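You operate a simulated robot arm through the tools that you are given. There is no shell and no other tool. Be economical: measure what you need, move in short steps, check, and stop when the job is done.

You run a simulated robot arm. Do the job below in one go: nothing can be reset, and whatever is moved stays where it is left.

JOB
Wipe the drops out of the steamer and close it again.
Fine: use the sponge on this counter and put it back where it lay. What is to be rubbed or washed off counts as gone when no trace of it is left.

Only the result counts: the job must be done as asked and must still hold three seconds after the hand-in. Knocking over, shifting, dropping, spilling or breaking anything else fails it.

ROBOT AND FRAMES
A 7-joint arm with a two-finger parallel gripper, fixed in place. Base frame: the origin is at the foot of the arm, x ahead of it, y to its left, z up; the work surface is at about z = 0.91. Lengths are in m, angles in degrees, forces in N, time in s.
Its first joint turns from -166.0 to 166.0 degrees. Payload 4.4 kg.
Tool frame: the origin (TCP) lies between the finger pads and is the grasp point; the fingertips stand 0.023 m ahead of it; z points along the fingers, y is the line along which they close. The gripper opens to 0.094 m. The fingers are 0.038 m wide and 0.01 m thick; the gripper's body (0.054 by 0.096 m) begins 0.039 m behind the TCP.
Orientation is told as [roll, pitch, yaw] about the base's x, y, z axes, in that order, counted from this pose: with the fingers straight down and closing along the base's y, the tool's x points along the base's -x, its y along +y and its z along -z.

CONTROLS
- The arm moves only by the tool apply_moves. Its argument "rows" is a list of rows, each a list of 7 numbers: the shift along the tool's x, y, z in units of 25 mm (1.0 is 25 mm), then the turn, a rotation vector about the tool's x, y, z in units of 8 degrees (1.0 is 8 degrees), then the gripper command, from -1 (fully open) to 1 (shut), values between in proportion. In form: [[tx, ty, tz, ax, ay, az, fingers], ...]. A call has 1 to 20 rows; each row shifts and turns the commanded pose from where the row before left it, along the tool's axes as they then stand. A call with a number of a shift or a turn outside -1 to 1 is refused whole. A row lasts 0.2 s, in which the tool goes at most 0.05 m and 8.6 degrees; a call with a longer step from one row to the next is refused whole, and so is a gripper value outside its range. A pose out of reach is approached as far as the arm can. The call stops where the force on the tool passes 90 N (or 10 N more than at its start, if that is more) or the arm is blocked; 0.2 s more then pass. Each finger travels about 0.072 m/s and halts on what it meets, pressing with about 44 N; the grip force reading is that of the motor and also rises with nothing between the fingers. The clock runs only during rows and for 0.2 s after the last one: add rows that do not move to give the fingers time. It gives the time, the measured TCP pose, the force on the tool (base axes), the opening and the grip force at its end, in the units of the frame above (readings bear some noise), with the torque about the TCP (base axes, N m) and any sound that the robot's microphone picked up.
- Cameras (640 x 400 px; columns grow to the right, rows downward): "scene" is fixed at [0.0506, 0.5014, 1.7073]; the picture's right is [0.75, -0.66, 0.00], its down [-0.60, -0.68, -0.43] and it looks along [0.28, 0.32, -0.91] (base axes); focal length 214 px, centre (320, 200). "wrist" rides on the gripper at [0.087, 0.016, -0.074] in the tool frame; the picture's right is [-0.18, 0.98, 0.00], its down [-0.58, -0.11, -0.81] and it looks along [-0.79, -0.15, 0.59] (tool axes); focal length 243 px, centre (320, 200). There is no depth. A picture from a camera that has moved, and an enlarged one, comes with that camera's place and axes in the base frame and with its lens.
- snapshot(camera): a new picture of that camera. It takes no simulated time.
- inspect(camera, box): a new picture of the part [left, top, right, bottom] of that camera's present view, enlarged. It takes no simulated time.
- finish_job(): hands the job in; it is judged then, once.

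Go step by step. Nothing tells you positions but the pictures and the camera data: compare them with the known pose of the tool, close in by small moves and look again before you grip or let go. The budget is 120 turns and 84 pictures, counting those below and the enlarged ones. Unless the task says otherwise, let go and move clear before handing in, and close with one line.

The tools are called after "Emit:" as a command line: name --pt "numbers of a row" for each row, then --argument value for the rest, lists and objects as JSON in quotes. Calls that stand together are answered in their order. apply_moves: Moves the arm, as the interface text tells. Its arguments: {"type":"object","properties":{"rows":{"type":"array","items":{"type":"array","items":{"type":"number"}}}},"required":["rows"]} The other tools are called the same way: snapshot (camera) takes a picture; inspect (camera, box) takes an enlarged picture of a part of a camera's view; finish_job () hands the job in.

At the start:

```text
clock: 0.0
tcp_pos: [0.7275, 0.26, 1.2641]
ee_rot: [0.0, -0.1, 0.0]
ft_force: [-0.1, 0.0, 0.8]
ft_torque: [-0.02, 0.02, 0.01]
finger_gap: 0.0941
finger_force: 0.0
```

scene: 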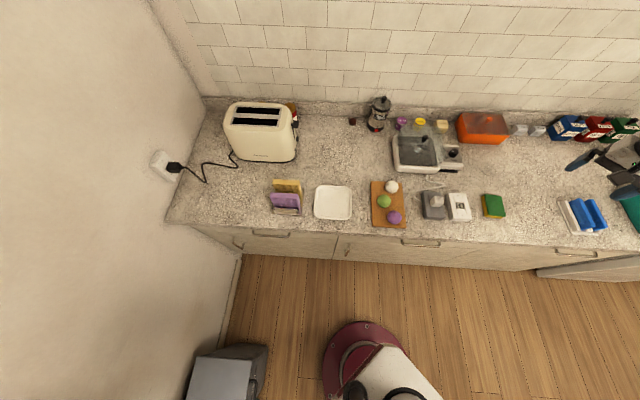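
wrist: 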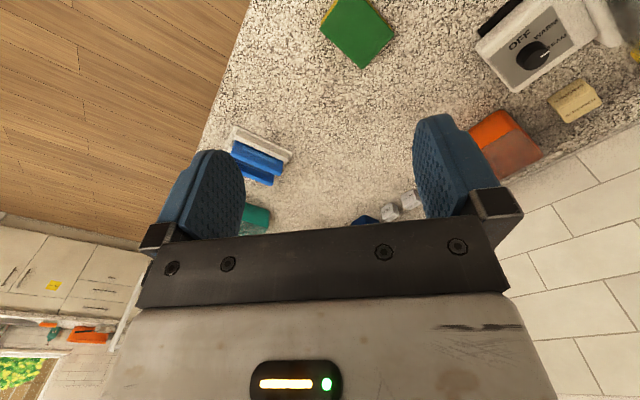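

I see a counter with several items; the steamer is probably the appliance with the clear lid near (430,150), and the green/yellow sponge is near (493,205). I'll enlarge these regions first.

Emit:
inspect --camera "scene" --box '[370, 90, 530, 190]'

Emit:
inspect --camera "scene" --box '[370, 160, 530, 260]'

Emit:
inspect --camera "scene" --box '[520, 100, 640, 240]'

```text
4.00 times, centred on (450, 140) of scene
camera zoom: at [0.0506, 0.5014, 1.7073], right [0.75, -0.66, 0.0], down [-0.6, -0.68, -0.43], along [0.28, 0.32, -0.91], focal length 858 px, centre (-200, 440)
```

zoom: 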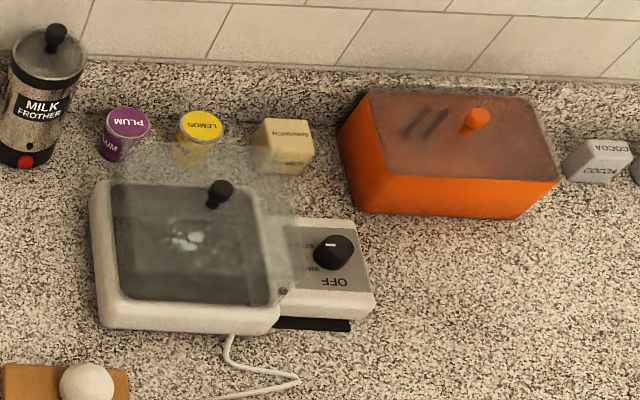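

```text
4.00 times, centred on (450, 210) of scene
camera zoom: at [0.0506, 0.5014, 1.7073], right [0.75, -0.66, 0.0], down [-0.6, -0.68, -0.43], along [0.28, 0.32, -0.91], focal length 858 px, centre (-200, 160)
```

zoom: 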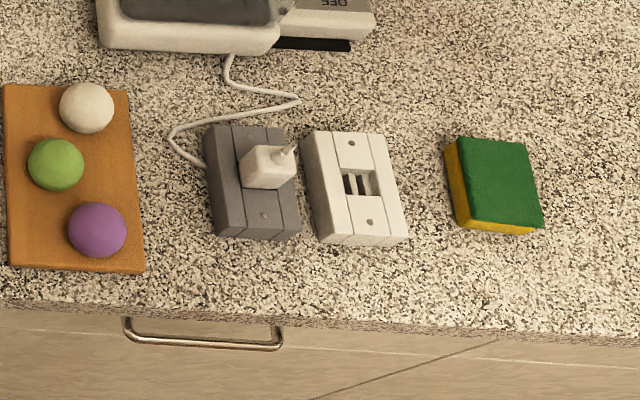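

```text
2.86 times, centred on (580, 170) of scene
camera zoom: at [0.0506, 0.5014, 1.7073], right [0.75, -0.66, 0.0], down [-0.6, -0.68, -0.43], along [0.28, 0.32, -0.91], focal length 613 px, centre (-423, 286)
```

zoom: 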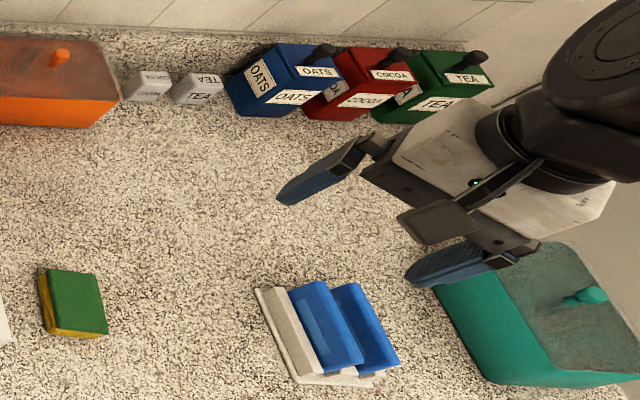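

The steamer looks like the white appliance with a clear lid and an OFF dial, at about (0.76, 0.67). The sponge is at about (0.78, 0.30). I'll move the wrist camera in for a closer look at the steamer.

Emit:
apply_moves --pt "0.4 1 -0.16 0 0 0 -1" --pt "0.4 1 -0.16 0 0 0 -1" --pt "0.4 1 -0.16 0 0 0 -1" --pt "0.4 1 -0.16 0 0 0 -1" --pt "0.4 1 -0.16 0 0 0 -1" --pt "0.4 1 -0.16 0 0 0 -1" --pt "0.4 1 -0.16 0 0 0 -1" --pt "0.4 1 -0.16 0 0 0 -1" --pt "0.4 1 -0.16 0 0 0 -1" --pt "0.4 1 -0.16 0 0 0 -1" --pt "0 0 0 0 0 -0.87 -1" --pt "0 0 0 0 0 -0.87 -1" --pt "0 0 0 0 0 -0.87 -1" --pt "0 0 0 0 0 -0.87 -1" --pt "0 0 0 0 0 -0.87 -1" --pt "0 0 0 0 0 -0.87 -1" --pt "0 0 0 0 0 -0.87 -1" --pt "0 0 0 0 0 0 -1"

Emit:
snapshot --camera "wrist"

Emit:
inspect --camera "scene" --box '[370, 90, 530, 190]'

```text
clock: 3.8
tcp_pos: [0.6293, 0.5093, 1.3035]
ee_rot: [-0.1, 0.0, 48.9]
ft_force: [-0.3, -0.8, 0.1]
ft_torque: [0.01, 0.02, 0.03]
finger_gap: 0.0942
finger_force: 0.1
```

```text
78 pictures are left
camera wrist: at [0.5599, 0.4543, 1.3786], right [-0.62, 0.79, 0.0], down [0.46, 0.37, 0.81], along [0.63, 0.5, -0.59], focal length 243 px, centre (320, 200)
```

wrist: 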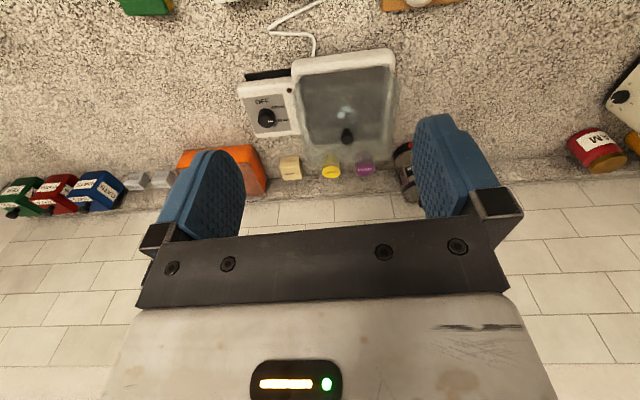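

```text
4.00 times, centred on (450, 140) of scene
camera zoom: at [0.0506, 0.5014, 1.7073], right [0.75, -0.66, 0.0], down [-0.6, -0.68, -0.43], along [0.28, 0.32, -0.91], focal length 858 px, centre (-200, 440)
```

zoom: 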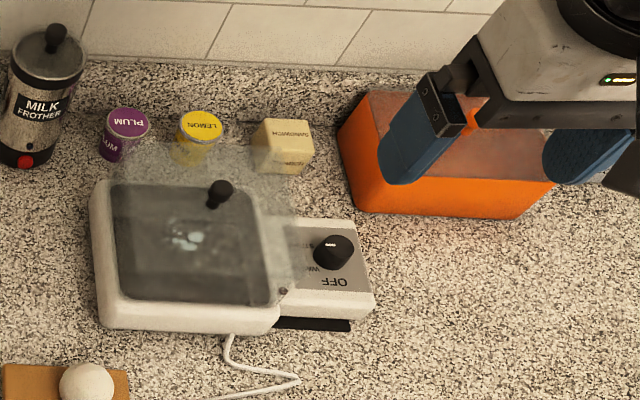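

Emit:
inspect --camera "wrist" --box '[220, 30, 420, 190]'

Emit:
inspect --camera "wrist" --box '[230, 60, 310, 140]'

```text
2.50 times, centred on (320, 110) of wrist
camera zoom: at [0.5599, 0.4543, 1.3786], right [-0.62, 0.79, 0.0], down [0.46, 0.37, 0.81], along [0.63, 0.5, -0.59], focal length 606 px, centre (320, 425)
```

zoom: 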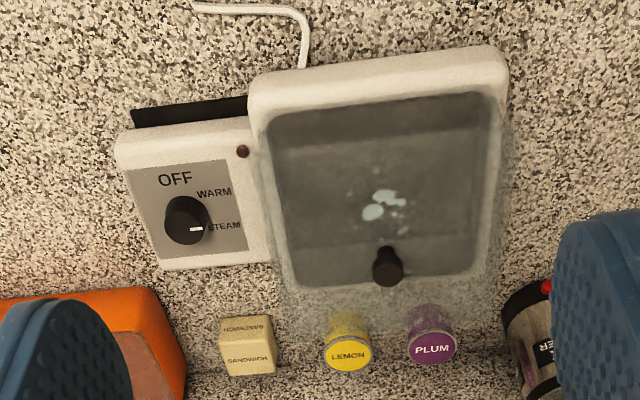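

```text
5.00 times, centred on (270, 100) of wrist
camera zoom: at [0.5599, 0.4543, 1.3786], right [-0.62, 0.79, 0.0], down [0.46, 0.37, 0.81], along [0.63, 0.5, -0.59], focal length 1213 px, centre (570, 700)
```

zoom: 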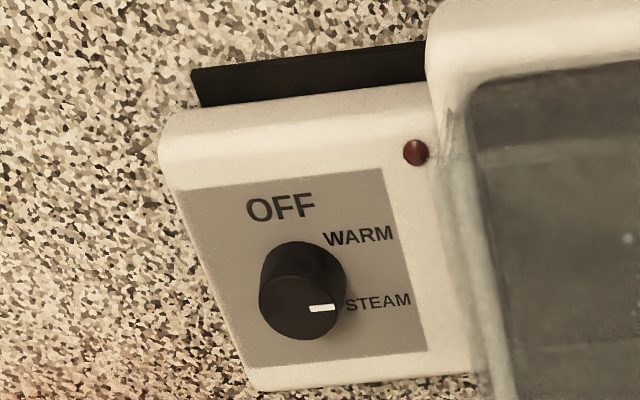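

The dial points to STEAM, though its lamp is dark. The lid is clear glass with a central knob at about (0.753, 0.669, 1.03), and the drops lie below it. I'll approach with a tilted tool, because the steamer is at the edge of reach, and study the lid.

Emit:
apply_moves --pt "0 0 0 0 0 0.91 -1" --pt "-0.5 0.19 1 0 0 0 -1" --pt "-0.5 0.19 1 0 0 0 -1" --pt "-0.5 0.19 1 0 0 0 -1" --pt "-0.5 0.19 1 0 0 0 -1" --pt "-0.5 0.19 1 0 0 0 -1" --pt "-0.5 0.19 1 0 0 0 -1" --pt "-0.5 0.19 1 0 0 0 -1" --pt "0 0 0 0 -0.8 0 -1" --pt "0 0 0 0 -0.8 0 -1" --pt "0 0 0 0 -0.8 0 -1" --pt "0 0 0 0 -0.8 0 -1" --pt "0 0 0 0 0 0 -1"

Emit:
snapshot --camera "wrist"

Emit:
inspect --camera "scene" --box '[370, 90, 530, 190]'

```text
clock: 6.6
tcp_pos: [0.6717, 0.5918, 1.1294]
ee_rot: [0.0, -25.7, 41.4]
ft_force: [-0.2, 0.5, 0.1]
ft_torque: [0.02, 0.01, 0.05]
finger_gap: 0.094
finger_force: 0.0
```

```text
74 pictures are left
camera wrist: at [0.579, 0.531, 1.1587], right [-0.53, 0.85, 0.08], down [0.2, 0.03, 0.98], along [0.83, 0.53, -0.19], focal length 243 px, centre (320, 200)
```

wrist: 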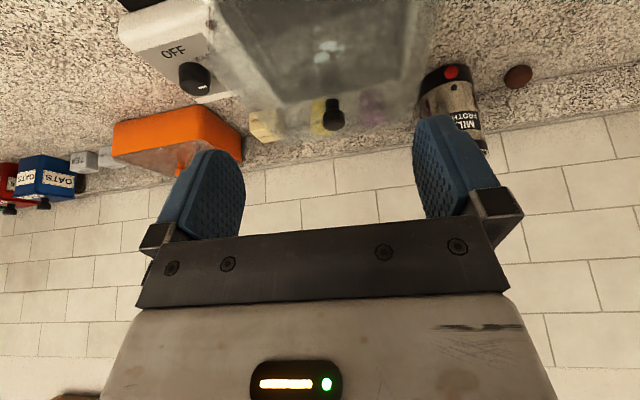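

```text
4.00 times, centred on (450, 140) of scene
camera zoom: at [0.0506, 0.5014, 1.7073], right [0.75, -0.66, 0.0], down [-0.6, -0.68, -0.43], along [0.28, 0.32, -0.91], focal length 858 px, centre (-200, 440)
```

zoom: 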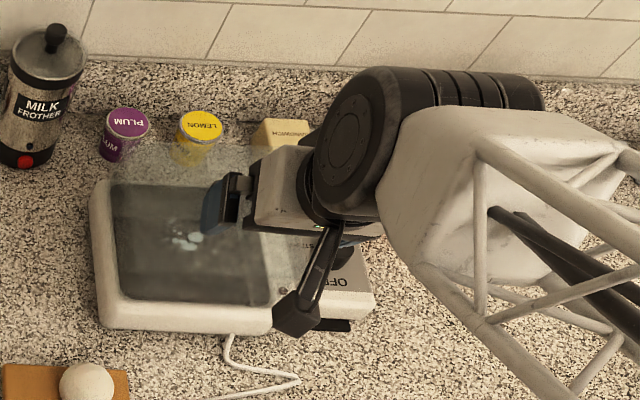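

Emit:
inspect --camera "wrist" --box '[200, 0, 440, 150]'

```text
2.67 times, centred on (320, 75) of wrist
camera zoom: at [0.579, 0.531, 1.1587], right [-0.53, 0.85, 0.08], down [0.2, 0.03, 0.98], along [0.83, 0.53, -0.19], focal length 647 px, centre (320, 533)
```

zoom: 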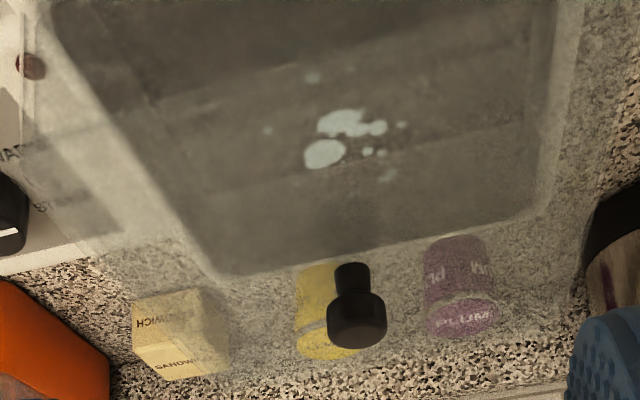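

The lid is a clear box-like cover with its top at about z 1.01. The knob cap is at about (0.760, 0.671, 1.033). I'll go to a pre-grasp pose behind it along the tilted tool axis.

Emit:
apply_moves --pt "-0.65 0.01 0.66 0 0 0 -1" --pt "-0.65 0.01 0.66 0 0 0 -1" --pt "-0.65 0.01 0.66 0 0 0 -1" --pt "-0.65 0.01 0.66 0 0 0 -1" --pt "0 0 0 0 0 0 -1"

Emit:
snapshot --camera "wrist"

Emit:
inspect --camera "scene" --box '[370, 90, 530, 190]'

```text
clock: 7.8
tcp_pos: [0.7357, 0.6516, 1.0974]
ee_rot: [-0.1, -25.6, 41.5]
ft_force: [-0.6, -0.2, -0.2]
ft_torque: [-0.01, 0.01, 0.01]
finger_gap: 0.0941
finger_force: 0.0
```

```text
71 pictures are left
camera wrist: at [0.6438, 0.5894, 1.1283], right [-0.53, 0.85, 0.08], down [0.2, 0.03, 0.98], along [0.83, 0.53, -0.19], focal length 243 px, centre (320, 200)
```

wrist: 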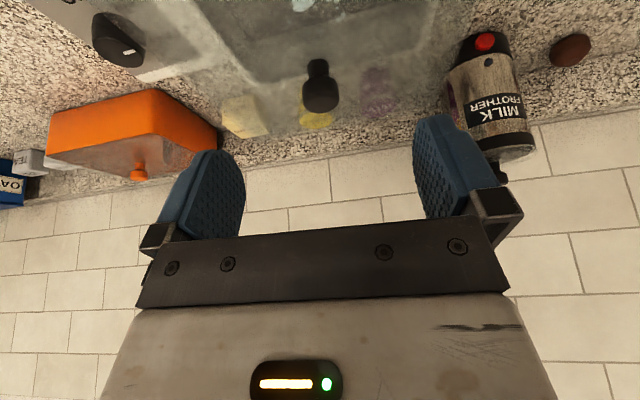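

```text
4.00 times, centred on (450, 140) of scene
camera zoom: at [0.0506, 0.5014, 1.7073], right [0.75, -0.66, 0.0], down [-0.6, -0.68, -0.43], along [0.28, 0.32, -0.91], focal length 858 px, centre (-200, 440)
```

zoom: 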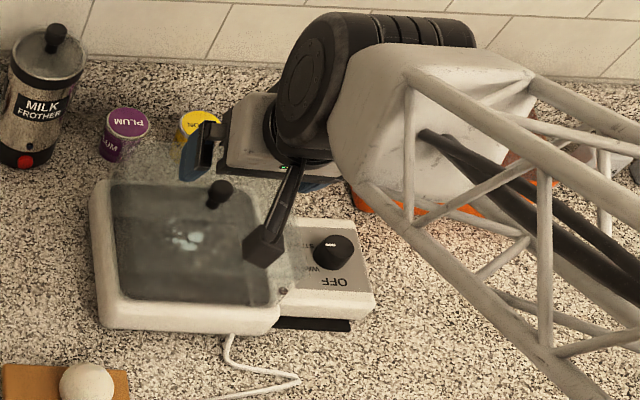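

The knob is centred between the fingers, as predicted. I'll advance 59 mm along the tool and look before closing.

Emit:
apply_moves --pt "0 0 0.59 0 0 0 -1" --pt "0 0 0.59 0 0 0 -1" --pt "0 0 0.59 0 0 0 -1" --pt "0 0 0.59 0 0 0 -1" --pt "0 0 0 0 0 0 -1"

Emit:
snapshot --camera "wrist"

```text
clock: 9.0
tcp_pos: [0.7568, 0.6687, 1.0496]
ee_rot: [-0.1, -25.9, 41.3]
ft_force: [-14.6, -13.0, 41.5]
ft_torque: [-0.52, 0.71, 0.04]
finger_gap: 0.094
finger_force: 0.1
```

```text
69 pictures are left
camera wrist: at [0.6636, 0.6063, 1.0786], right [-0.53, 0.85, 0.08], down [0.2, 0.03, 0.98], along [0.83, 0.53, -0.19], focal length 243 px, centre (320, 200)
```

wrist: 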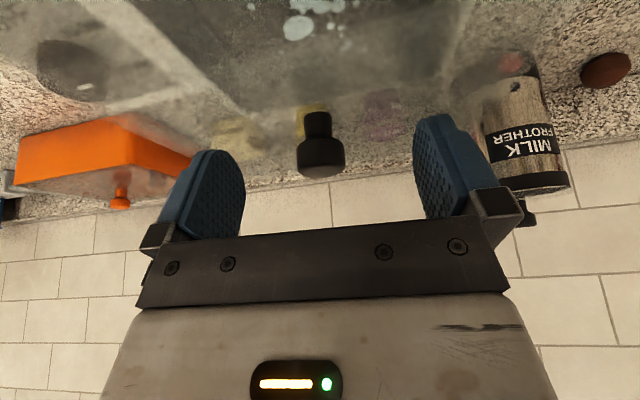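

The fingertips have touched the lid top, pressing at about 40 N. I'll back off about 8 mm and then close on the knob.

Emit:
apply_moves --pt "0 0 -0.3 0 0 0 -1" --pt "0 0 0 0 0 0 -1"

Emit:
snapshot --camera "wrist"

Emit:
inspect --camera "scene" --box '[370, 90, 530, 190]'

```text
clock: 9.6
tcp_pos: [0.7532, 0.6654, 1.0493]
ee_rot: [-0.1, -25.5, 41.4]
ft_force: [5.7, 4.6, 10.7]
ft_torque: [0.1, -0.08, -0.05]
finger_gap: 0.094
finger_force: 0.1
```

```text
68 pictures are left
camera wrist: at [0.6609, 0.6041, 1.0796], right [-0.53, 0.85, 0.08], down [0.2, 0.04, 0.98], along [0.83, 0.53, -0.19], focal length 243 px, centre (320, 200)
```

wrist: 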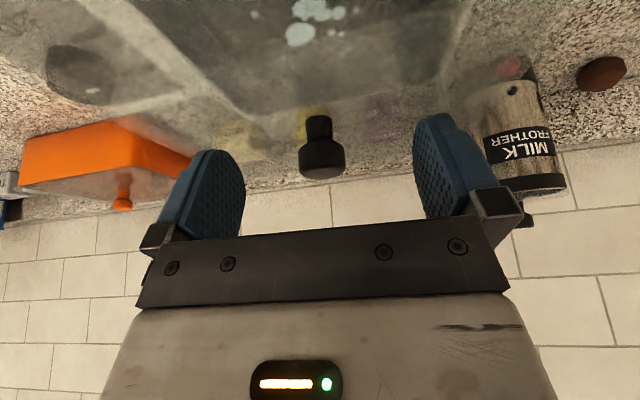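

```text
4.00 times, centred on (450, 140) of scene
camera zoom: at [0.0506, 0.5014, 1.7073], right [0.75, -0.66, 0.0], down [-0.6, -0.68, -0.43], along [0.28, 0.32, -0.91], focal length 858 px, centre (-200, 440)
```

zoom: 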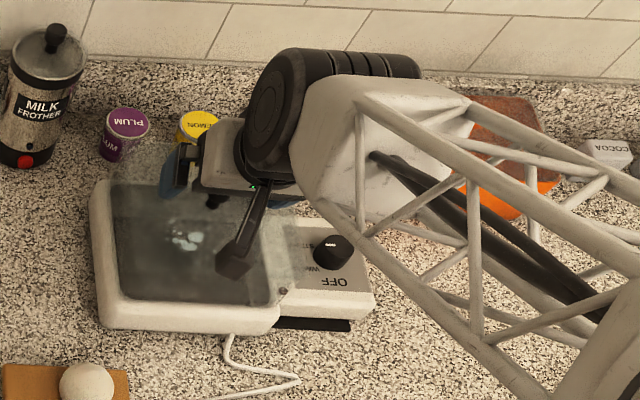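

Emit:
apply_moves --pt "0 0 -0.12 0 0 0 -1" --pt "0 0 0 0 0 0 0" --pt "0 0 0 0 0 0 1" --pt "0 0 0 0 0 0 1" --pt "0 0 0 0 0 0 1" --pt "0 0 0 0 0 0 1"

Emit:
snapshot --camera "wrist"

```text
clock: 11.0
tcp_pos: [0.7525, 0.6648, 1.0537]
ee_rot: [0.1, -25.6, 41.5]
ft_force: [-11.9, 8.3, 1.4]
ft_torque: [0.16, 0.35, -0.12]
finger_gap: 0.0208
finger_force: 43.8
heard: snap
```

```text
66 pictures are left
camera wrist: at [0.6595, 0.6035, 1.0837], right [-0.53, 0.85, 0.08], down [0.2, 0.03, 0.98], along [0.83, 0.53, -0.19], focal length 243 px, centre (320, 200)
```

wrist: 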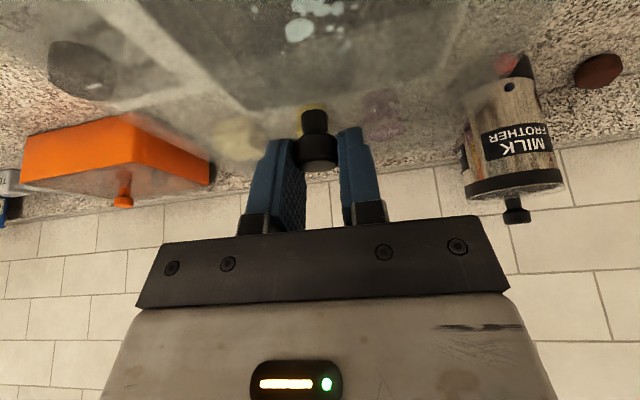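

The knob is gripped with a gap of 21 mm, and I heard a snap, perhaps a catch. I'll check before lifting.

Emit:
inspect --camera "scene" --box '[380, 110, 480, 190]'

Emit:
inspect --camera "wrist" --box '[0, 0, 480, 220]'

```text
5.00 times, centred on (430, 150) of scene
camera zoom: at [0.0506, 0.5014, 1.7073], right [0.75, -0.66, 0.0], down [-0.6, -0.68, -0.43], along [0.28, 0.32, -0.91], focal length 1072 px, centre (-230, 450)
```

zoom: 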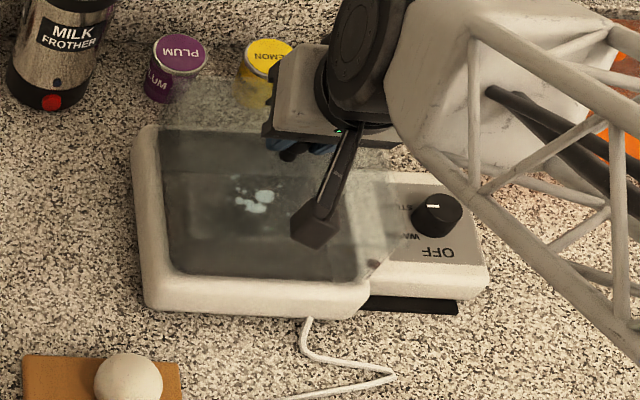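

```text
1.33 times, centred on (240, 110) of wrist
camera zoom: at [0.6595, 0.6035, 1.0837], right [-0.53, 0.85, 0.08], down [0.2, 0.03, 0.98], along [0.83, 0.53, -0.19], focal length 324 px, centre (427, 320)
```

zoom: 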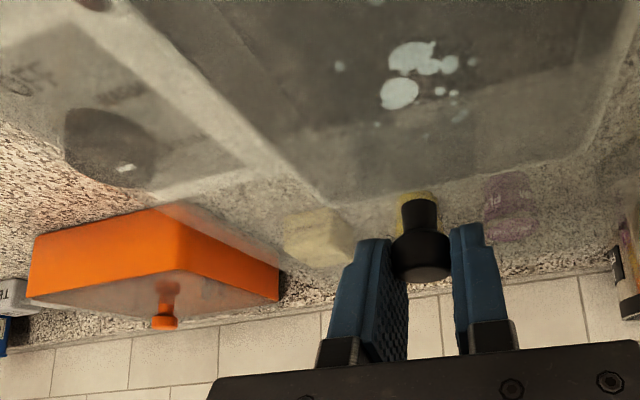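

The lid shows no damage. I'll lift slowly by 12 mm and watch the force to tell whether the lid is free or hinged.

Emit:
apply_moves --pt "-0.108 0 -0.225 0 0 0 1" --pt "-0.108 0 -0.225 0 0 0 1" --pt "0 0 0 0 0 0 1"

Emit:
snapshot --camera "wrist"

Emit:
inspect --camera "scene" --box '[380, 110, 480, 190]'

```text
clock: 11.8
tcp_pos: [0.7528, 0.6639, 1.0662]
ee_rot: [0.1, -25.6, 41.4]
ft_force: [0.0, -0.4, -0.8]
ft_torque: [0.03, -0.03, -0.01]
finger_gap: 0.0209
finger_force: 43.7
```

```text
63 pictures are left
camera wrist: at [0.6599, 0.603, 1.0961], right [-0.53, 0.85, 0.08], down [0.2, 0.03, 0.98], along [0.83, 0.53, -0.19], focal length 243 px, centre (320, 200)
```

wrist: 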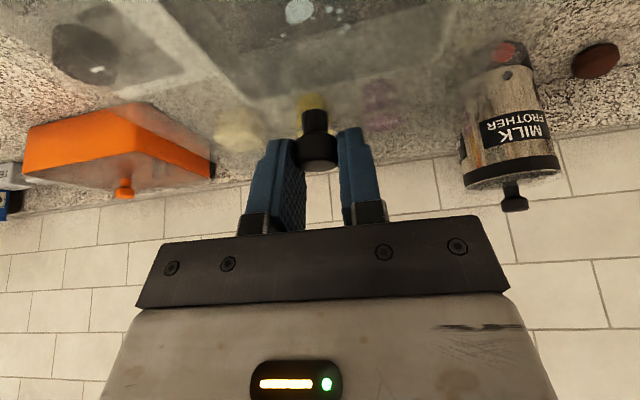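

```text
5.00 times, centred on (430, 150) of scene
camera zoom: at [0.0506, 0.5014, 1.7073], right [0.75, -0.66, 0.0], down [-0.6, -0.68, -0.43], along [0.28, 0.32, -0.91], focal length 1072 px, centre (-230, 450)
```

zoom: 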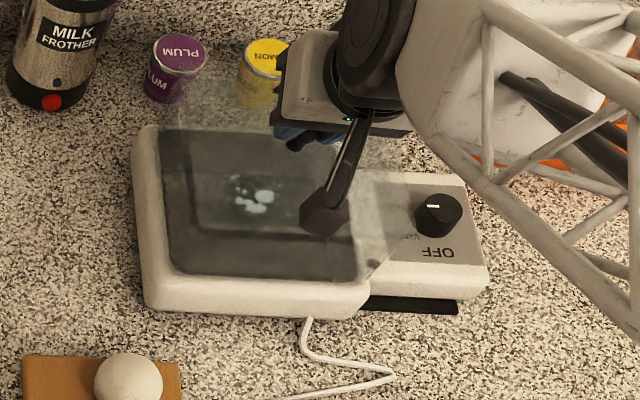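

The lid lifts off freely. I'll raise it to z≈1.2 and carry it, keeping its heading, to the empty stretch of counter right of the sponge, at about (0.948, 0.23).

Emit:
apply_moves --pt "-0.387 0 -0.804 0 0 0 1" --pt "-0.387 0 -0.804 0 0 0 1" --pt "-0.387 0 -0.804 0 0 0 1" --pt "-0.387 0 -0.804 0 0 0 1" --pt "-0.387 0 -0.804 0 0 0 1" --pt "-0.387 0 -0.804 0 0 0 1" --pt "0 0 0 0 0 0 1"

Emit:
snapshot --camera "scene"

```text
clock: 13.4
tcp_pos: [0.7527, 0.6651, 1.2004]
ee_rot: [0.0, -25.6, 41.4]
ft_force: [-0.2, 0.6, -0.6]
ft_torque: [0.03, -0.02, 0.01]
finger_gap: 0.0208
finger_force: 43.9
```

```text
61 pictures are left
```

scene: 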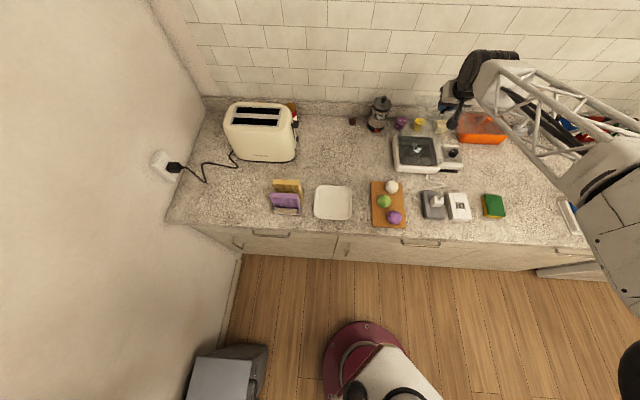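

Emit:
inspect --camera "scene" --box '[380, 70, 540, 190]'

Emit:
snapshot --camera "wrist"

```text
3.33 times, centred on (460, 130) of scene
camera zoom: at [0.0506, 0.5014, 1.7073], right [0.75, -0.66, 0.0], down [-0.6, -0.68, -0.43], along [0.28, 0.32, -0.91], focal length 715 px, centre (-147, 433)
```

zoom: 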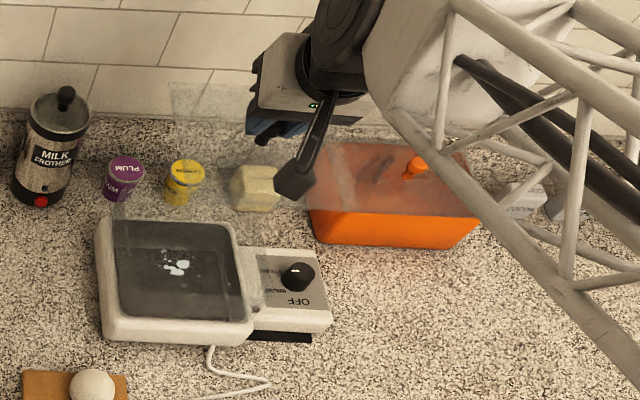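

```text
59 pictures are left
camera wrist: at [0.6605, 0.6031, 1.2299], right [-0.53, 0.85, 0.08], down [0.2, 0.03, 0.98], along [0.83, 0.53, -0.19], focal length 243 px, centre (320, 200)
```

wrist: 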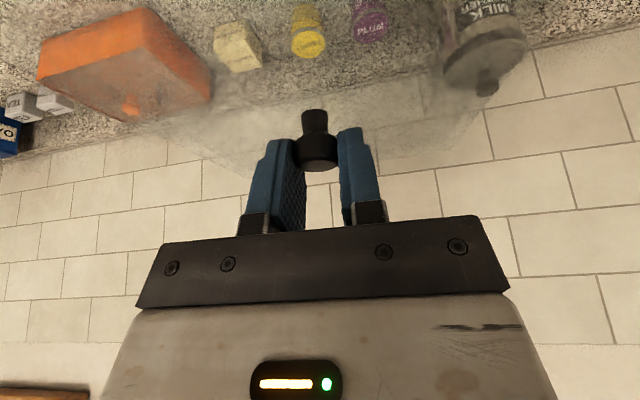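

Emit:
inspect --camera "scene" --box '[395, 85, 475, 165]'

```text
5.00 times, centred on (435, 125) of scene
camera zoom: at [0.0506, 0.5014, 1.7073], right [0.75, -0.66, 0.0], down [-0.6, -0.68, -0.43], along [0.28, 0.32, -0.91], focal length 1072 px, centre (-255, 575)
```

zoom: 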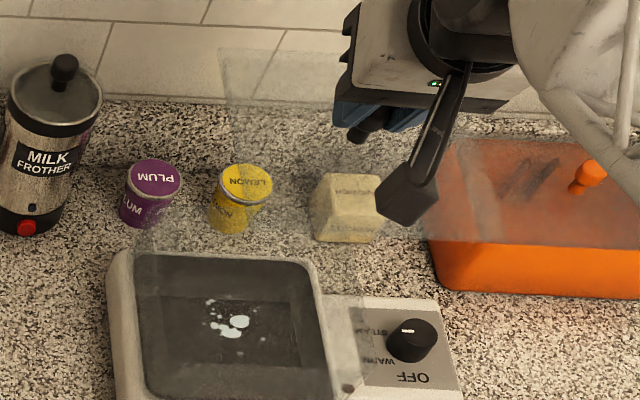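

The lid is a flat glass pane held by its knob, and the steamer keeps standing glass walls, so it is a deep tray. I'll carry the lid over to the free spot now.

Emit:
apply_moves --pt "0.2534 -0.909 -0.122 0 0 0 1" --pt "0.2534 -0.909 -0.122 0 0 0 1" --pt "0.2534 -0.909 -0.122 0 0 0 1" --pt "0.2534 -0.909 -0.122 0 0 0 1" --pt "0.2534 -0.909 -0.122 0 0 0 1" --pt "0.2534 -0.909 -0.122 0 0 0 1" --pt "0.2534 -0.909 -0.122 0 0 0 1" --pt "0.2534 -0.909 -0.122 0 0 0 1" --pt "0.2534 -0.909 -0.122 0 0 0 1" --pt "0.2534 -0.909 -0.122 0 0 0 1" --pt "0.2534 -0.909 -0.122 0 0 0 1" --pt "0.2534 -0.909 -0.122 0 0 0 1" --pt "0.2534 -0.909 -0.122 0 0 0 1" --pt "0.2534 -0.909 -0.122 0 0 0 1" --pt "0.2534 -0.909 -0.122 0 0 0 1" --pt "0.2534 -0.909 -0.122 0 0 0 1" --pt "0.2534 -0.909 -0.122 0 0 0 1" --pt "0.2534 -0.909 -0.122 0 0 0 1" --pt "0.2534 -0.909 -0.122 0 0 0 1" --pt "0.2534 -0.909 -0.122 0 0 0 1"

Emit:
snapshot --camera "scene"

Emit:
snapshot --camera "wrist"

```text
clock: 17.6
tcp_pos: [0.9495, 0.2332, 1.201]
ee_rot: [0.0, -25.7, 41.5]
ft_force: [0.0, -0.7, -1.6]
ft_torque: [0.01, 0.01, 0.02]
finger_gap: 0.0207
finger_force: 43.9
```

```text
57 pictures are left
```

scene: 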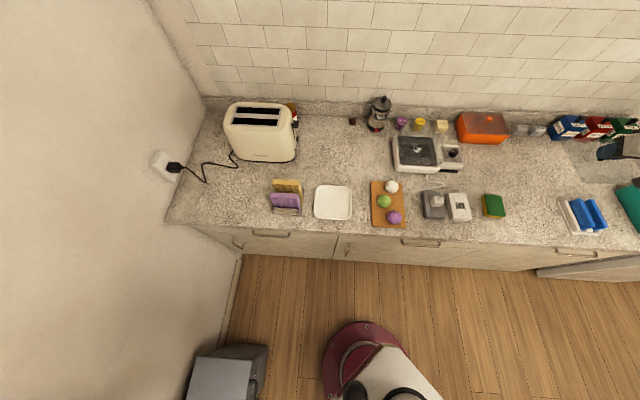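

```text
56 pictures are left
camera wrist: at [0.8556, 0.1707, 1.2294], right [-0.53, 0.85, 0.08], down [0.2, 0.03, 0.98], along [0.83, 0.53, -0.19], focal length 243 px, centre (320, 200)
```

wrist: 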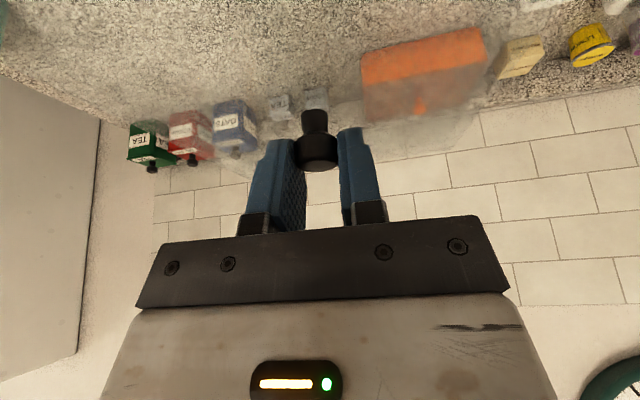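

The lid is over the free zone. I'll lower straight to about z 0.985 and look.

Emit:
apply_moves --pt "0.418 0 0.867 0 0 0 1" --pt "0.418 0 0.867 0 0 0 1" --pt "0.418 0 0.867 0 0 0 1" --pt "0.418 0 0.867 0 0 0 1" --pt "0.418 0 0.867 0 0 0 1" --pt "0.418 0 0.867 0 0 0 1" --pt "0.418 0 0.867 0 0 0 1" --pt "0.418 0 0.867 0 0 0 1" --pt "0.418 0 0.867 0 0 0 1" --pt "0 0 0 0 0 0 1"

Emit:
inspect --camera "scene" --box '[480, 120, 640, 240]'

```text
clock: 19.8
tcp_pos: [0.9491, 0.2318, 0.9837]
ee_rot: [0.0, -25.6, 41.4]
ft_force: [-0.3, -0.5, -1.4]
ft_torque: [-0.01, 0.0, 0.02]
finger_gap: 0.0207
finger_force: 44.1
```

```text
3.33 times, centred on (560, 180) of scene
camera zoom: at [0.0506, 0.5014, 1.7073], right [0.75, -0.66, 0.0], down [-0.6, -0.68, -0.43], along [0.28, 0.32, -0.91], focal length 715 px, centre (-480, 267)
```

zoom: 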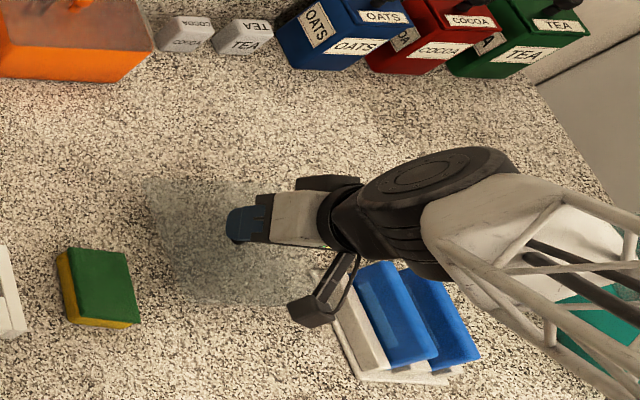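

The lid is clear of the sponge and the rack. I'll lower gently until it touches.

Emit:
apply_moves --pt "0.087 0 0.18 0 0 0 1" --pt "0.087 0 0.18 0 0 0 1" --pt "0.087 0 0.18 0 0 0 1" --pt "0.087 0 0.18 0 0 0 1" --pt "0.087 0 0.18 0 0 0 1"

```text
clock: 21.0
tcp_pos: [0.9488, 0.2313, 0.959]
ee_rot: [-0.1, -25.6, 41.4]
ft_force: [0.1, -0.7, -0.7]
ft_torque: [-0.01, -0.01, -0.02]
finger_gap: 0.0206
finger_force: 44.0
```

Emit:
apply_moves --pt "0.052 0 0.108 0 0 0 1" --pt "0.052 0 0.108 0 0 0 1" --pt "0 0 0 0 0 0 1"

```text
clock: 21.8
tcp_pos: [0.9493, 0.2325, 0.9549]
ee_rot: [-0.1, -25.8, 41.5]
ft_force: [-10.4, 1.9, 32.1]
ft_torque: [-0.13, 0.28, -0.05]
finger_gap: 0.0206
finger_force: 44.2
```

The lid touched down at z≈0.955. I'll ease off, release, and back out along the tool axis.

Emit:
apply_moves --pt "-0.03 0 -0.06 0 0 0 1" --pt "0 0 0 0 0 0 0.4" --pt "0 0 0 0 0 0 -0.2" --pt "0 0 0 0 0 0 -0.2" --pt "0 0 -0.6 0 0 0 -0.2" --pt "0 0 -0.8 0 0 0 -0.2" --pt "0 0 -0.8 0 0 0 -0.2" --pt "0 0 -0.8 0 0 0 -0.2" --pt "0 0 -0.8 0 0 0 -0.2" --pt "0 0 0 0 0 0 -1"

Emit:
inspect --camera "scene" --box '[480, 120, 640, 240]'

Emit:
snapshot --camera "wrist"

```text
clock: 24.0
tcp_pos: [0.9166, 0.203, 1.0393]
ee_rot: [-0.1, -25.6, 41.4]
ft_force: [-0.9, -0.4, 0.1]
ft_torque: [-0.02, -0.01, -0.02]
finger_gap: 0.0937
finger_force: 0.0
```

```text
3.33 times, centred on (560, 180) of scene
camera zoom: at [0.0506, 0.5014, 1.7073], right [0.75, -0.66, 0.0], down [-0.6, -0.68, -0.43], along [0.28, 0.32, -0.91], focal length 715 px, centre (-480, 267)
```

zoom: 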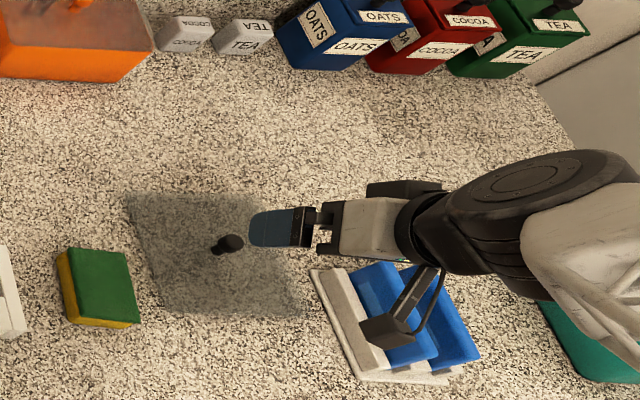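

```text
53 pictures are left
camera wrist: at [0.8249, 0.1428, 1.0693], right [-0.53, 0.85, 0.08], down [0.2, 0.03, 0.98], along [0.83, 0.53, -0.19], focal length 243 px, centre (320, 200)
```

wrist: 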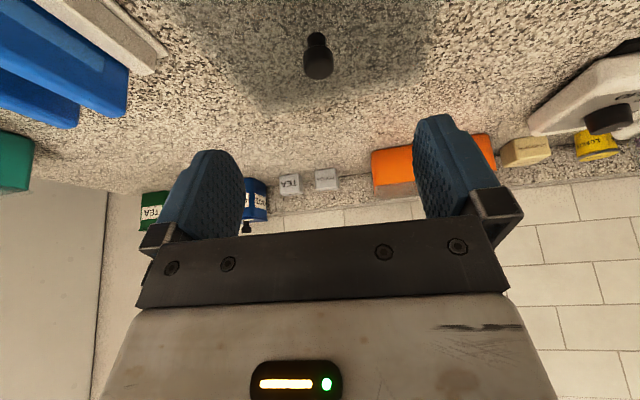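

The lid rests flat on the free counter. Next I'll go above the sponge at about (0.785, 0.304) with less tilt (16°), aligned to its short side.

Emit:
apply_moves --pt "0.1555 0.82 -0.358 0 0 0 -1" --pt "0.1555 0.82 -0.358 0 0 0 -1" --pt "0.1555 0.82 -0.358 0 0 0 -1" --pt "0.1555 0.82 -0.358 0 0 0 -1" --pt "0.1555 0.82 -0.358 0 0 0 -1" --pt "0.1555 0.82 -0.358 0 0 0 -1" --pt "0.1555 0.82 -0.358 0 0 0 -1" --pt "0.1555 0.82 -0.358 0 0 0 -1" --pt "0 0 0 0 0.6 0 -1" --pt "0 0 0 0 0.6 0 -1" --pt "0 0 0 0.083 0 0.288 -1" --pt "0.22 0 0.77 0 0 0 -1" --pt "0.22 0 0.77 0 0 0 -1" --pt "0.22 0 0.77 0 0 0 -1" --pt "0 0 0 0 0 0 -1"

Emit:
snapshot --camera "wrist"

Emit:
inspect --camera "scene" --box '[480, 120, 640, 240]'

```text
clock: 27.2
tcp_pos: [0.7655, 0.2895, 1.0308]
ee_rot: [0.0, -16.0, 39.0]
ft_force: [-0.6, 0.2, -0.4]
ft_torque: [-0.02, -0.03, 0.02]
finger_gap: 0.0937
finger_force: 0.0
```

```text
52 pictures are left
camera wrist: at [0.6746, 0.2359, 1.0774], right [-0.48, 0.88, 0.05], down [0.33, 0.13, 0.94], along [0.81, 0.47, -0.35], focal length 243 px, centre (320, 200)
```

wrist: 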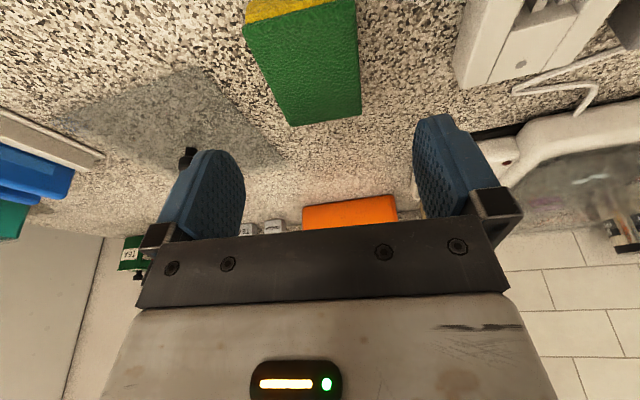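

```text
3.33 times, centred on (560, 180) of scene
camera zoom: at [0.0506, 0.5014, 1.7073], right [0.75, -0.66, 0.0], down [-0.6, -0.68, -0.43], along [0.28, 0.32, -0.91], focal length 715 px, centre (-480, 267)
```

zoom: 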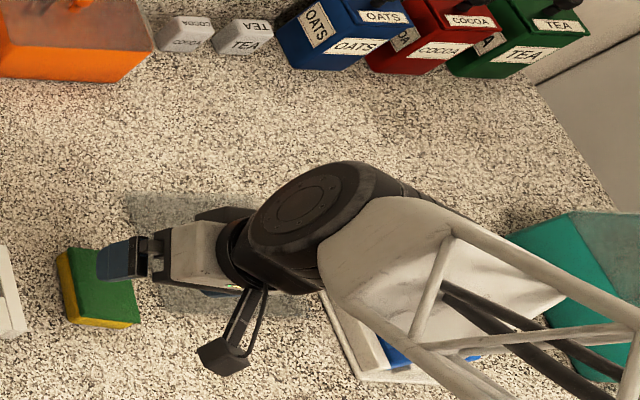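

The sponge centre is at about (0.793, 0.305) with its top near 0.932. I'll narrow the fingers a little, shift over, and descend to just above grasp height.

Emit:
apply_moves --pt "-0.22 -0.21 0 0 0 0 -0.8" --pt "0 0 0.9 0 0 0 -0.8" --pt "0 0 0.9 0 0 0 -0.8" --pt "0 0 0.5 0 0 0 -0.8" --pt "0 0 0 0 0 0 -0.8"

Emit:
snapshot --camera "wrist"

Emit:
inspect --camera "scene" --box '[460, 160, 560, 240]'

```text
clock: 28.4
tcp_pos: [0.7846, 0.2988, 0.9779]
ee_rot: [0.1, -16.0, 39.0]
ft_force: [0.6, 0.1, 0.2]
ft_torque: [0.04, 0.02, -0.01]
finger_gap: 0.0847
finger_force: 0.1
```

```text
50 pictures are left
camera wrist: at [0.6942, 0.2451, 1.0245], right [-0.48, 0.87, 0.05], down [0.33, 0.13, 0.94], along [0.81, 0.47, -0.35], focal length 243 px, centre (320, 200)
```

wrist: 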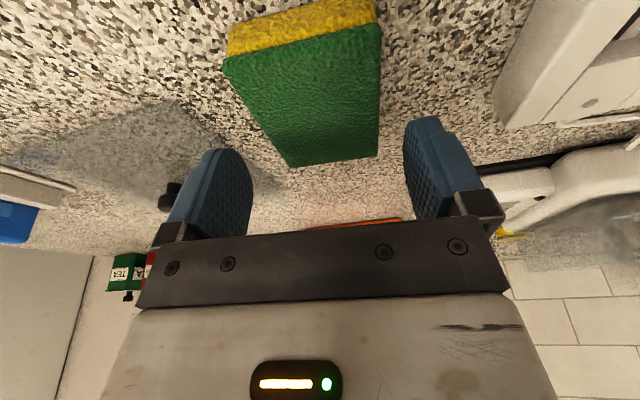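

```text
5.00 times, centred on (510, 200) of scene
camera zoom: at [0.0506, 0.5014, 1.7073], right [0.75, -0.66, 0.0], down [-0.6, -0.68, -0.43], along [0.28, 0.32, -0.91], focal length 1072 px, centre (-630, 200)
```

zoom: 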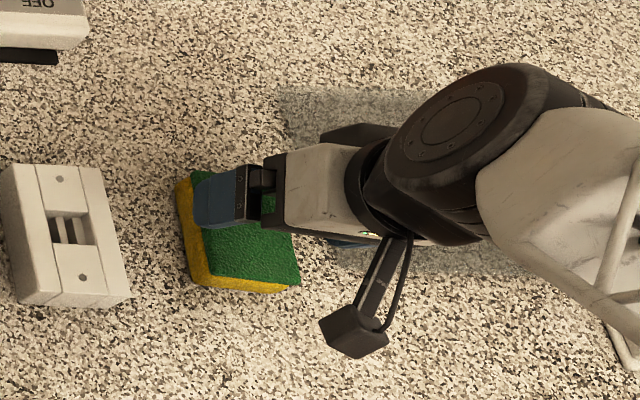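

The alignment holds, with the sponge centre at (0.7925, 0.306). I'll descend 36 mm along the tool and close.

Emit:
apply_moves --pt "0 0 0.72 0 0 0 -0.8" --pt "0 0 0.72 0 0 0 -0.8" --pt "0 0 0 0 0 0 -0.8" --pt "0 0 0 0 0 0 -0.2" --pt "0 0 0 0 0 0 0" --pt "0 0 0 0 0 0 0.3" --pt "0 0 0 0 0 0 0.3"

Emit:
snapshot --camera "wrist"

```text
clock: 30.0
tcp_pos: [0.792, 0.3052, 0.9415]
ee_rot: [0.0, -16.0, 39.1]
ft_force: [0.4, -0.5, 0.1]
ft_torque: [-0.02, -0.02, 0.04]
finger_gap: 0.064
finger_force: 43.9
```

```text
48 pictures are left
camera wrist: at [0.7017, 0.2512, 0.9896], right [-0.48, 0.87, 0.05], down [0.33, 0.13, 0.94], along [0.81, 0.47, -0.35], focal length 243 px, centre (320, 200)
```

wrist: 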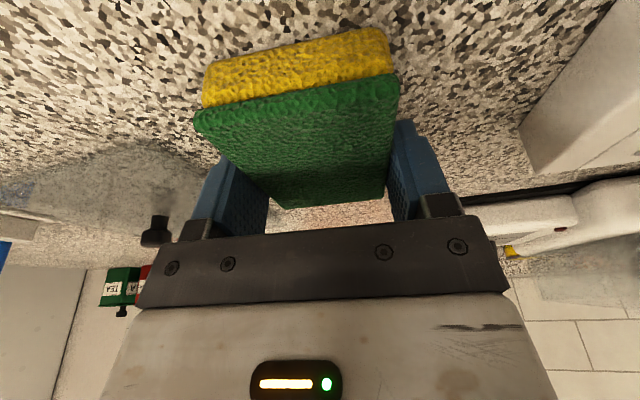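

The sponge is gripped at a 64 mm gap. I'll lift and carry it above the open steamer tray, turning to yaw 43.5 to match the tray.

Emit:
apply_moves --pt "-0.248 0 -0.865 0 0 0 0.3" --pt "-0.248 0 -0.865 0 0 0 0.3" --pt "-0.248 0 -0.865 0 0 0 0.3" --pt "-0.248 0 -0.865 0 0 0 0.3" --pt "-0.248 0 -0.865 0 0 0 0.3" --pt "-0.248 0 -0.865 0 0 0 0.3" --pt "-0.248 0 -0.865 0 0 0 0.3" --pt "-0.248 0 -0.865 0 0 0 0.3" --pt "0 0 0 0 0 0 0.3"

Emit:
apply_moves --pt "-0.533 0.882 0.153 0 0 0 0.3" --pt "-0.533 0.882 0.153 0 0 0 0.3" --pt "-0.533 0.882 0.153 0 0 0 0.3" --pt "-0.533 0.882 0.153 0 0 0 0.3" --pt "-0.533 0.882 0.153 0 0 0 0.3" --pt "-0.533 0.882 0.153 0 0 0 0.3" --pt "-0.533 0.882 0.153 0 0 0 0.3" --pt "-0.533 0.882 0.153 0 0 0 0.3" --pt "-0.533 0.882 0.153 0 0 0 0.3" --pt "-0.533 0.882 0.153 0 0 0 0.3" --pt "-0.533 0.882 0.153 0 0 0 0.3" --pt "-0.533 0.882 0.153 0 0 0 0.3" --pt "-0.533 0.882 0.153 0 0 0 0.3" --pt "-0.533 0.882 0.153 0 0 0 0.3" --pt "0 0 0 -0.152 0 -0.529 0.3" --pt "0 0 0 0 0 0 0.3"

Emit:
inspect --camera "scene" --box '[380, 90, 500, 180]'

Emit:
snapshot --camera "wrist"

```text
clock: 32.0
tcp_pos: [0.7933, 0.303, 1.1223]
ee_rot: [0.0, -16.1, 39.0]
ft_force: [0.5, 0.4, -0.2]
ft_torque: [0.03, -0.02, 0.02]
finger_gap: 0.0641
finger_force: 43.9
```

```text
clock: 35.4
tcp_pos: [0.7471, 0.667, 1.1224]
ee_rot: [0.0, -16.0, 43.5]
ft_force: [-0.8, -0.4, -0.9]
ft_torque: [-0.02, 0.0, 0.0]
finger_gap: 0.0638
finger_force: 43.8
```

```text
4.44 times, centred on (440, 135) of scene
camera zoom: at [0.0506, 0.5014, 1.7073], right [0.75, -0.66, 0.0], down [-0.6, -0.68, -0.43], along [0.28, 0.32, -0.91], focal length 953 px, centre (-213, 489)
```

zoom: 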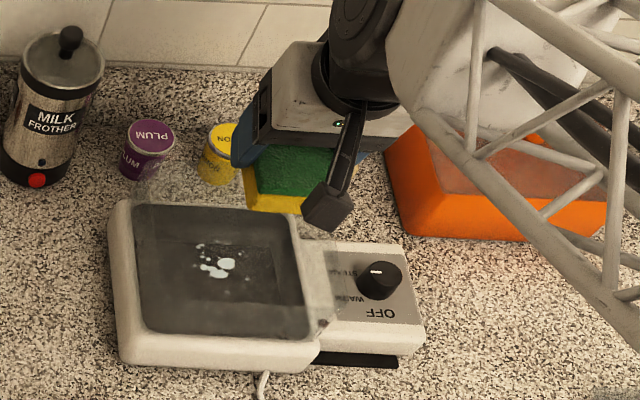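

```text
46 pictures are left
camera wrist: at [0.6615, 0.6065, 1.1703], right [-0.55, 0.84, 0.05], down [0.32, 0.15, 0.94], along [0.77, 0.53, -0.35], focal length 243 px, centre (320, 200)
```

wrist: 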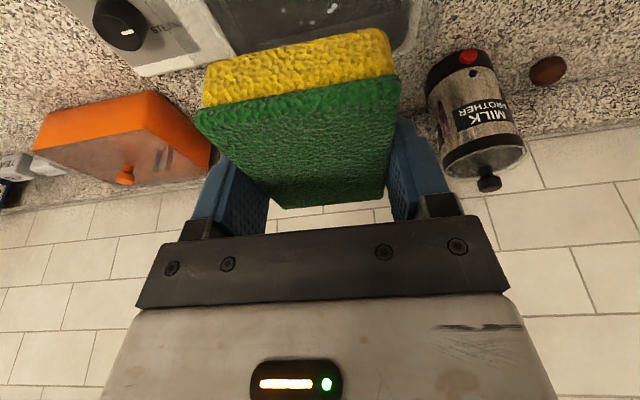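

Emit:
inspect --camera "scene" --box '[388, 120, 468, 180]'

```text
6.67 times, centred on (428, 150) of scene
camera zoom: at [0.0506, 0.5014, 1.7073], right [0.75, -0.66, 0.0], down [-0.6, -0.68, -0.43], along [0.28, 0.32, -0.91], focal length 1430 px, centre (-400, 533)
```

zoom: 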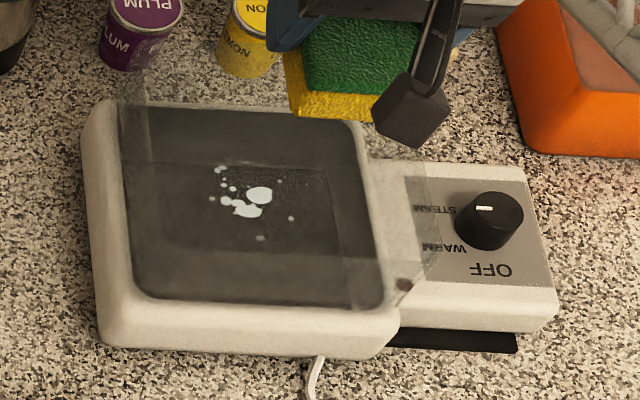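

The tray has upright glass walls, and the drops centre at about (0.75, 0.665). I'll lower the sponge to just above the walls and check the fit.

Emit:
apply_moves --pt "0.2125 -0.03 0.74 0 0 0 0.3" --pt "0.2125 -0.03 0.74 0 0 0 0.3" --pt "0.2125 -0.03 0.74 0 0 0 0.3" --pt "0.2125 -0.03 0.74 0 0 0 0.3" --pt "0 0 0 0 0 0 0.3"

Emit:
inspect --camera "scene" --box '[388, 110, 468, 180]'

Emit:
snapshot --camera "wrist"

```text
clock: 36.6
tcp_pos: [0.7508, 0.6648, 1.045]
ee_rot: [0.1, -15.9, 43.3]
ft_force: [-0.4, -0.2, 0.0]
ft_torque: [-0.03, 0.01, -0.04]
finger_gap: 0.0641
finger_force: 43.9
```

```text
5.71 times, centred on (428, 145) of scene
camera zoom: at [0.0506, 0.5014, 1.7073], right [0.75, -0.66, 0.0], down [-0.6, -0.68, -0.43], along [0.28, 0.32, -0.91], focal length 1226 px, centre (-297, 514)
```

zoom: 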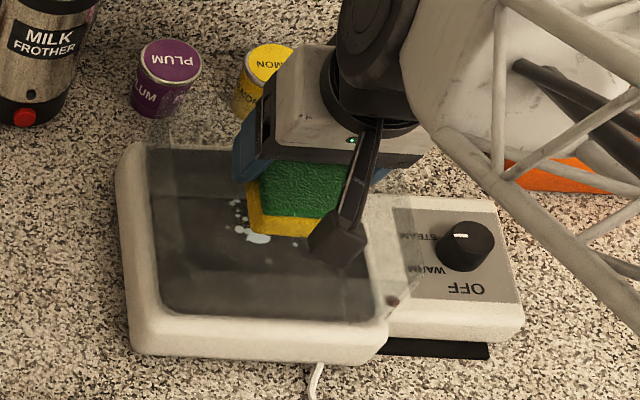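

```text
43 pictures are left
camera wrist: at [0.664, 0.6045, 1.0926], right [-0.55, 0.84, 0.05], down [0.32, 0.15, 0.94], along [0.77, 0.53, -0.35], focal length 243 px, centre (320, 200)
```

wrist: 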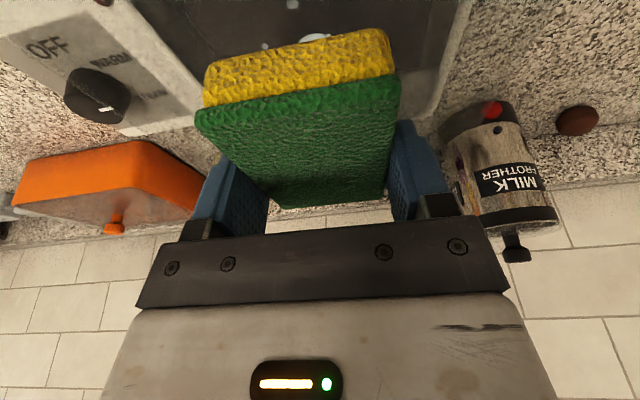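

The fit looks fine. I'll descend in small steps toward the floor of the tray, expecting contact near TCP z 0.99.

Emit:
apply_moves --pt "0.11 0 0.384 0 0 0 0.3" --pt "0.11 0 0.384 0 0 0 0.3" --pt "0.11 0 0.384 0 0 0 0.3" --pt "0.11 0 0.384 0 0 0 0.3" --pt "0.055 0 0.192 0 0 0 0.3"

Emit:
snapshot --camera "wrist"

Emit:
inspect --camera "scene" --box '[388, 110, 468, 180]'

```text
clock: 37.8
tcp_pos: [0.7502, 0.6638, 1.0007]
ee_rot: [0.0, -16.0, 43.4]
ft_force: [0.1, 0.3, -0.1]
ft_torque: [0.0, -0.02, 0.02]
finger_gap: 0.0641
finger_force: 44.1
```

```text
42 pictures are left
camera wrist: at [0.6641, 0.6039, 1.0476], right [-0.55, 0.84, 0.05], down [0.32, 0.15, 0.94], along [0.77, 0.53, -0.35], focal length 243 px, centre (320, 200)
```

wrist: 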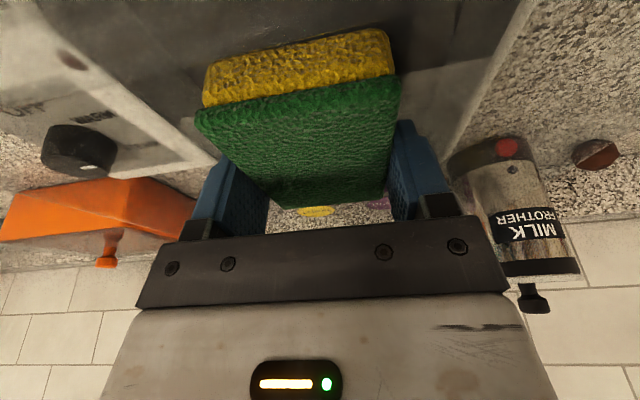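

```text
5.71 times, centred on (428, 145) of scene
camera zoom: at [0.0506, 0.5014, 1.7073], right [0.75, -0.66, 0.0], down [-0.6, -0.68, -0.43], along [0.28, 0.32, -0.91], focal length 1226 px, centre (-297, 514)
```

zoom: 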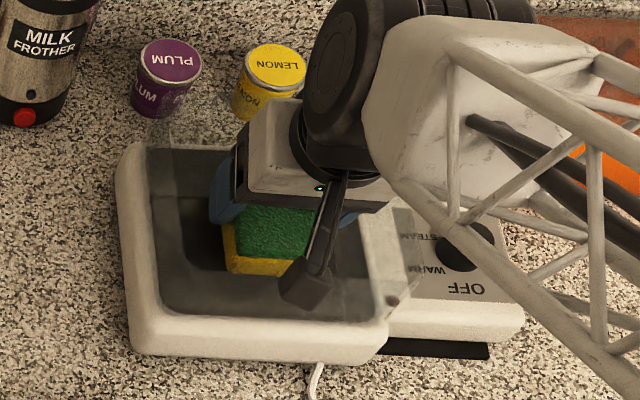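

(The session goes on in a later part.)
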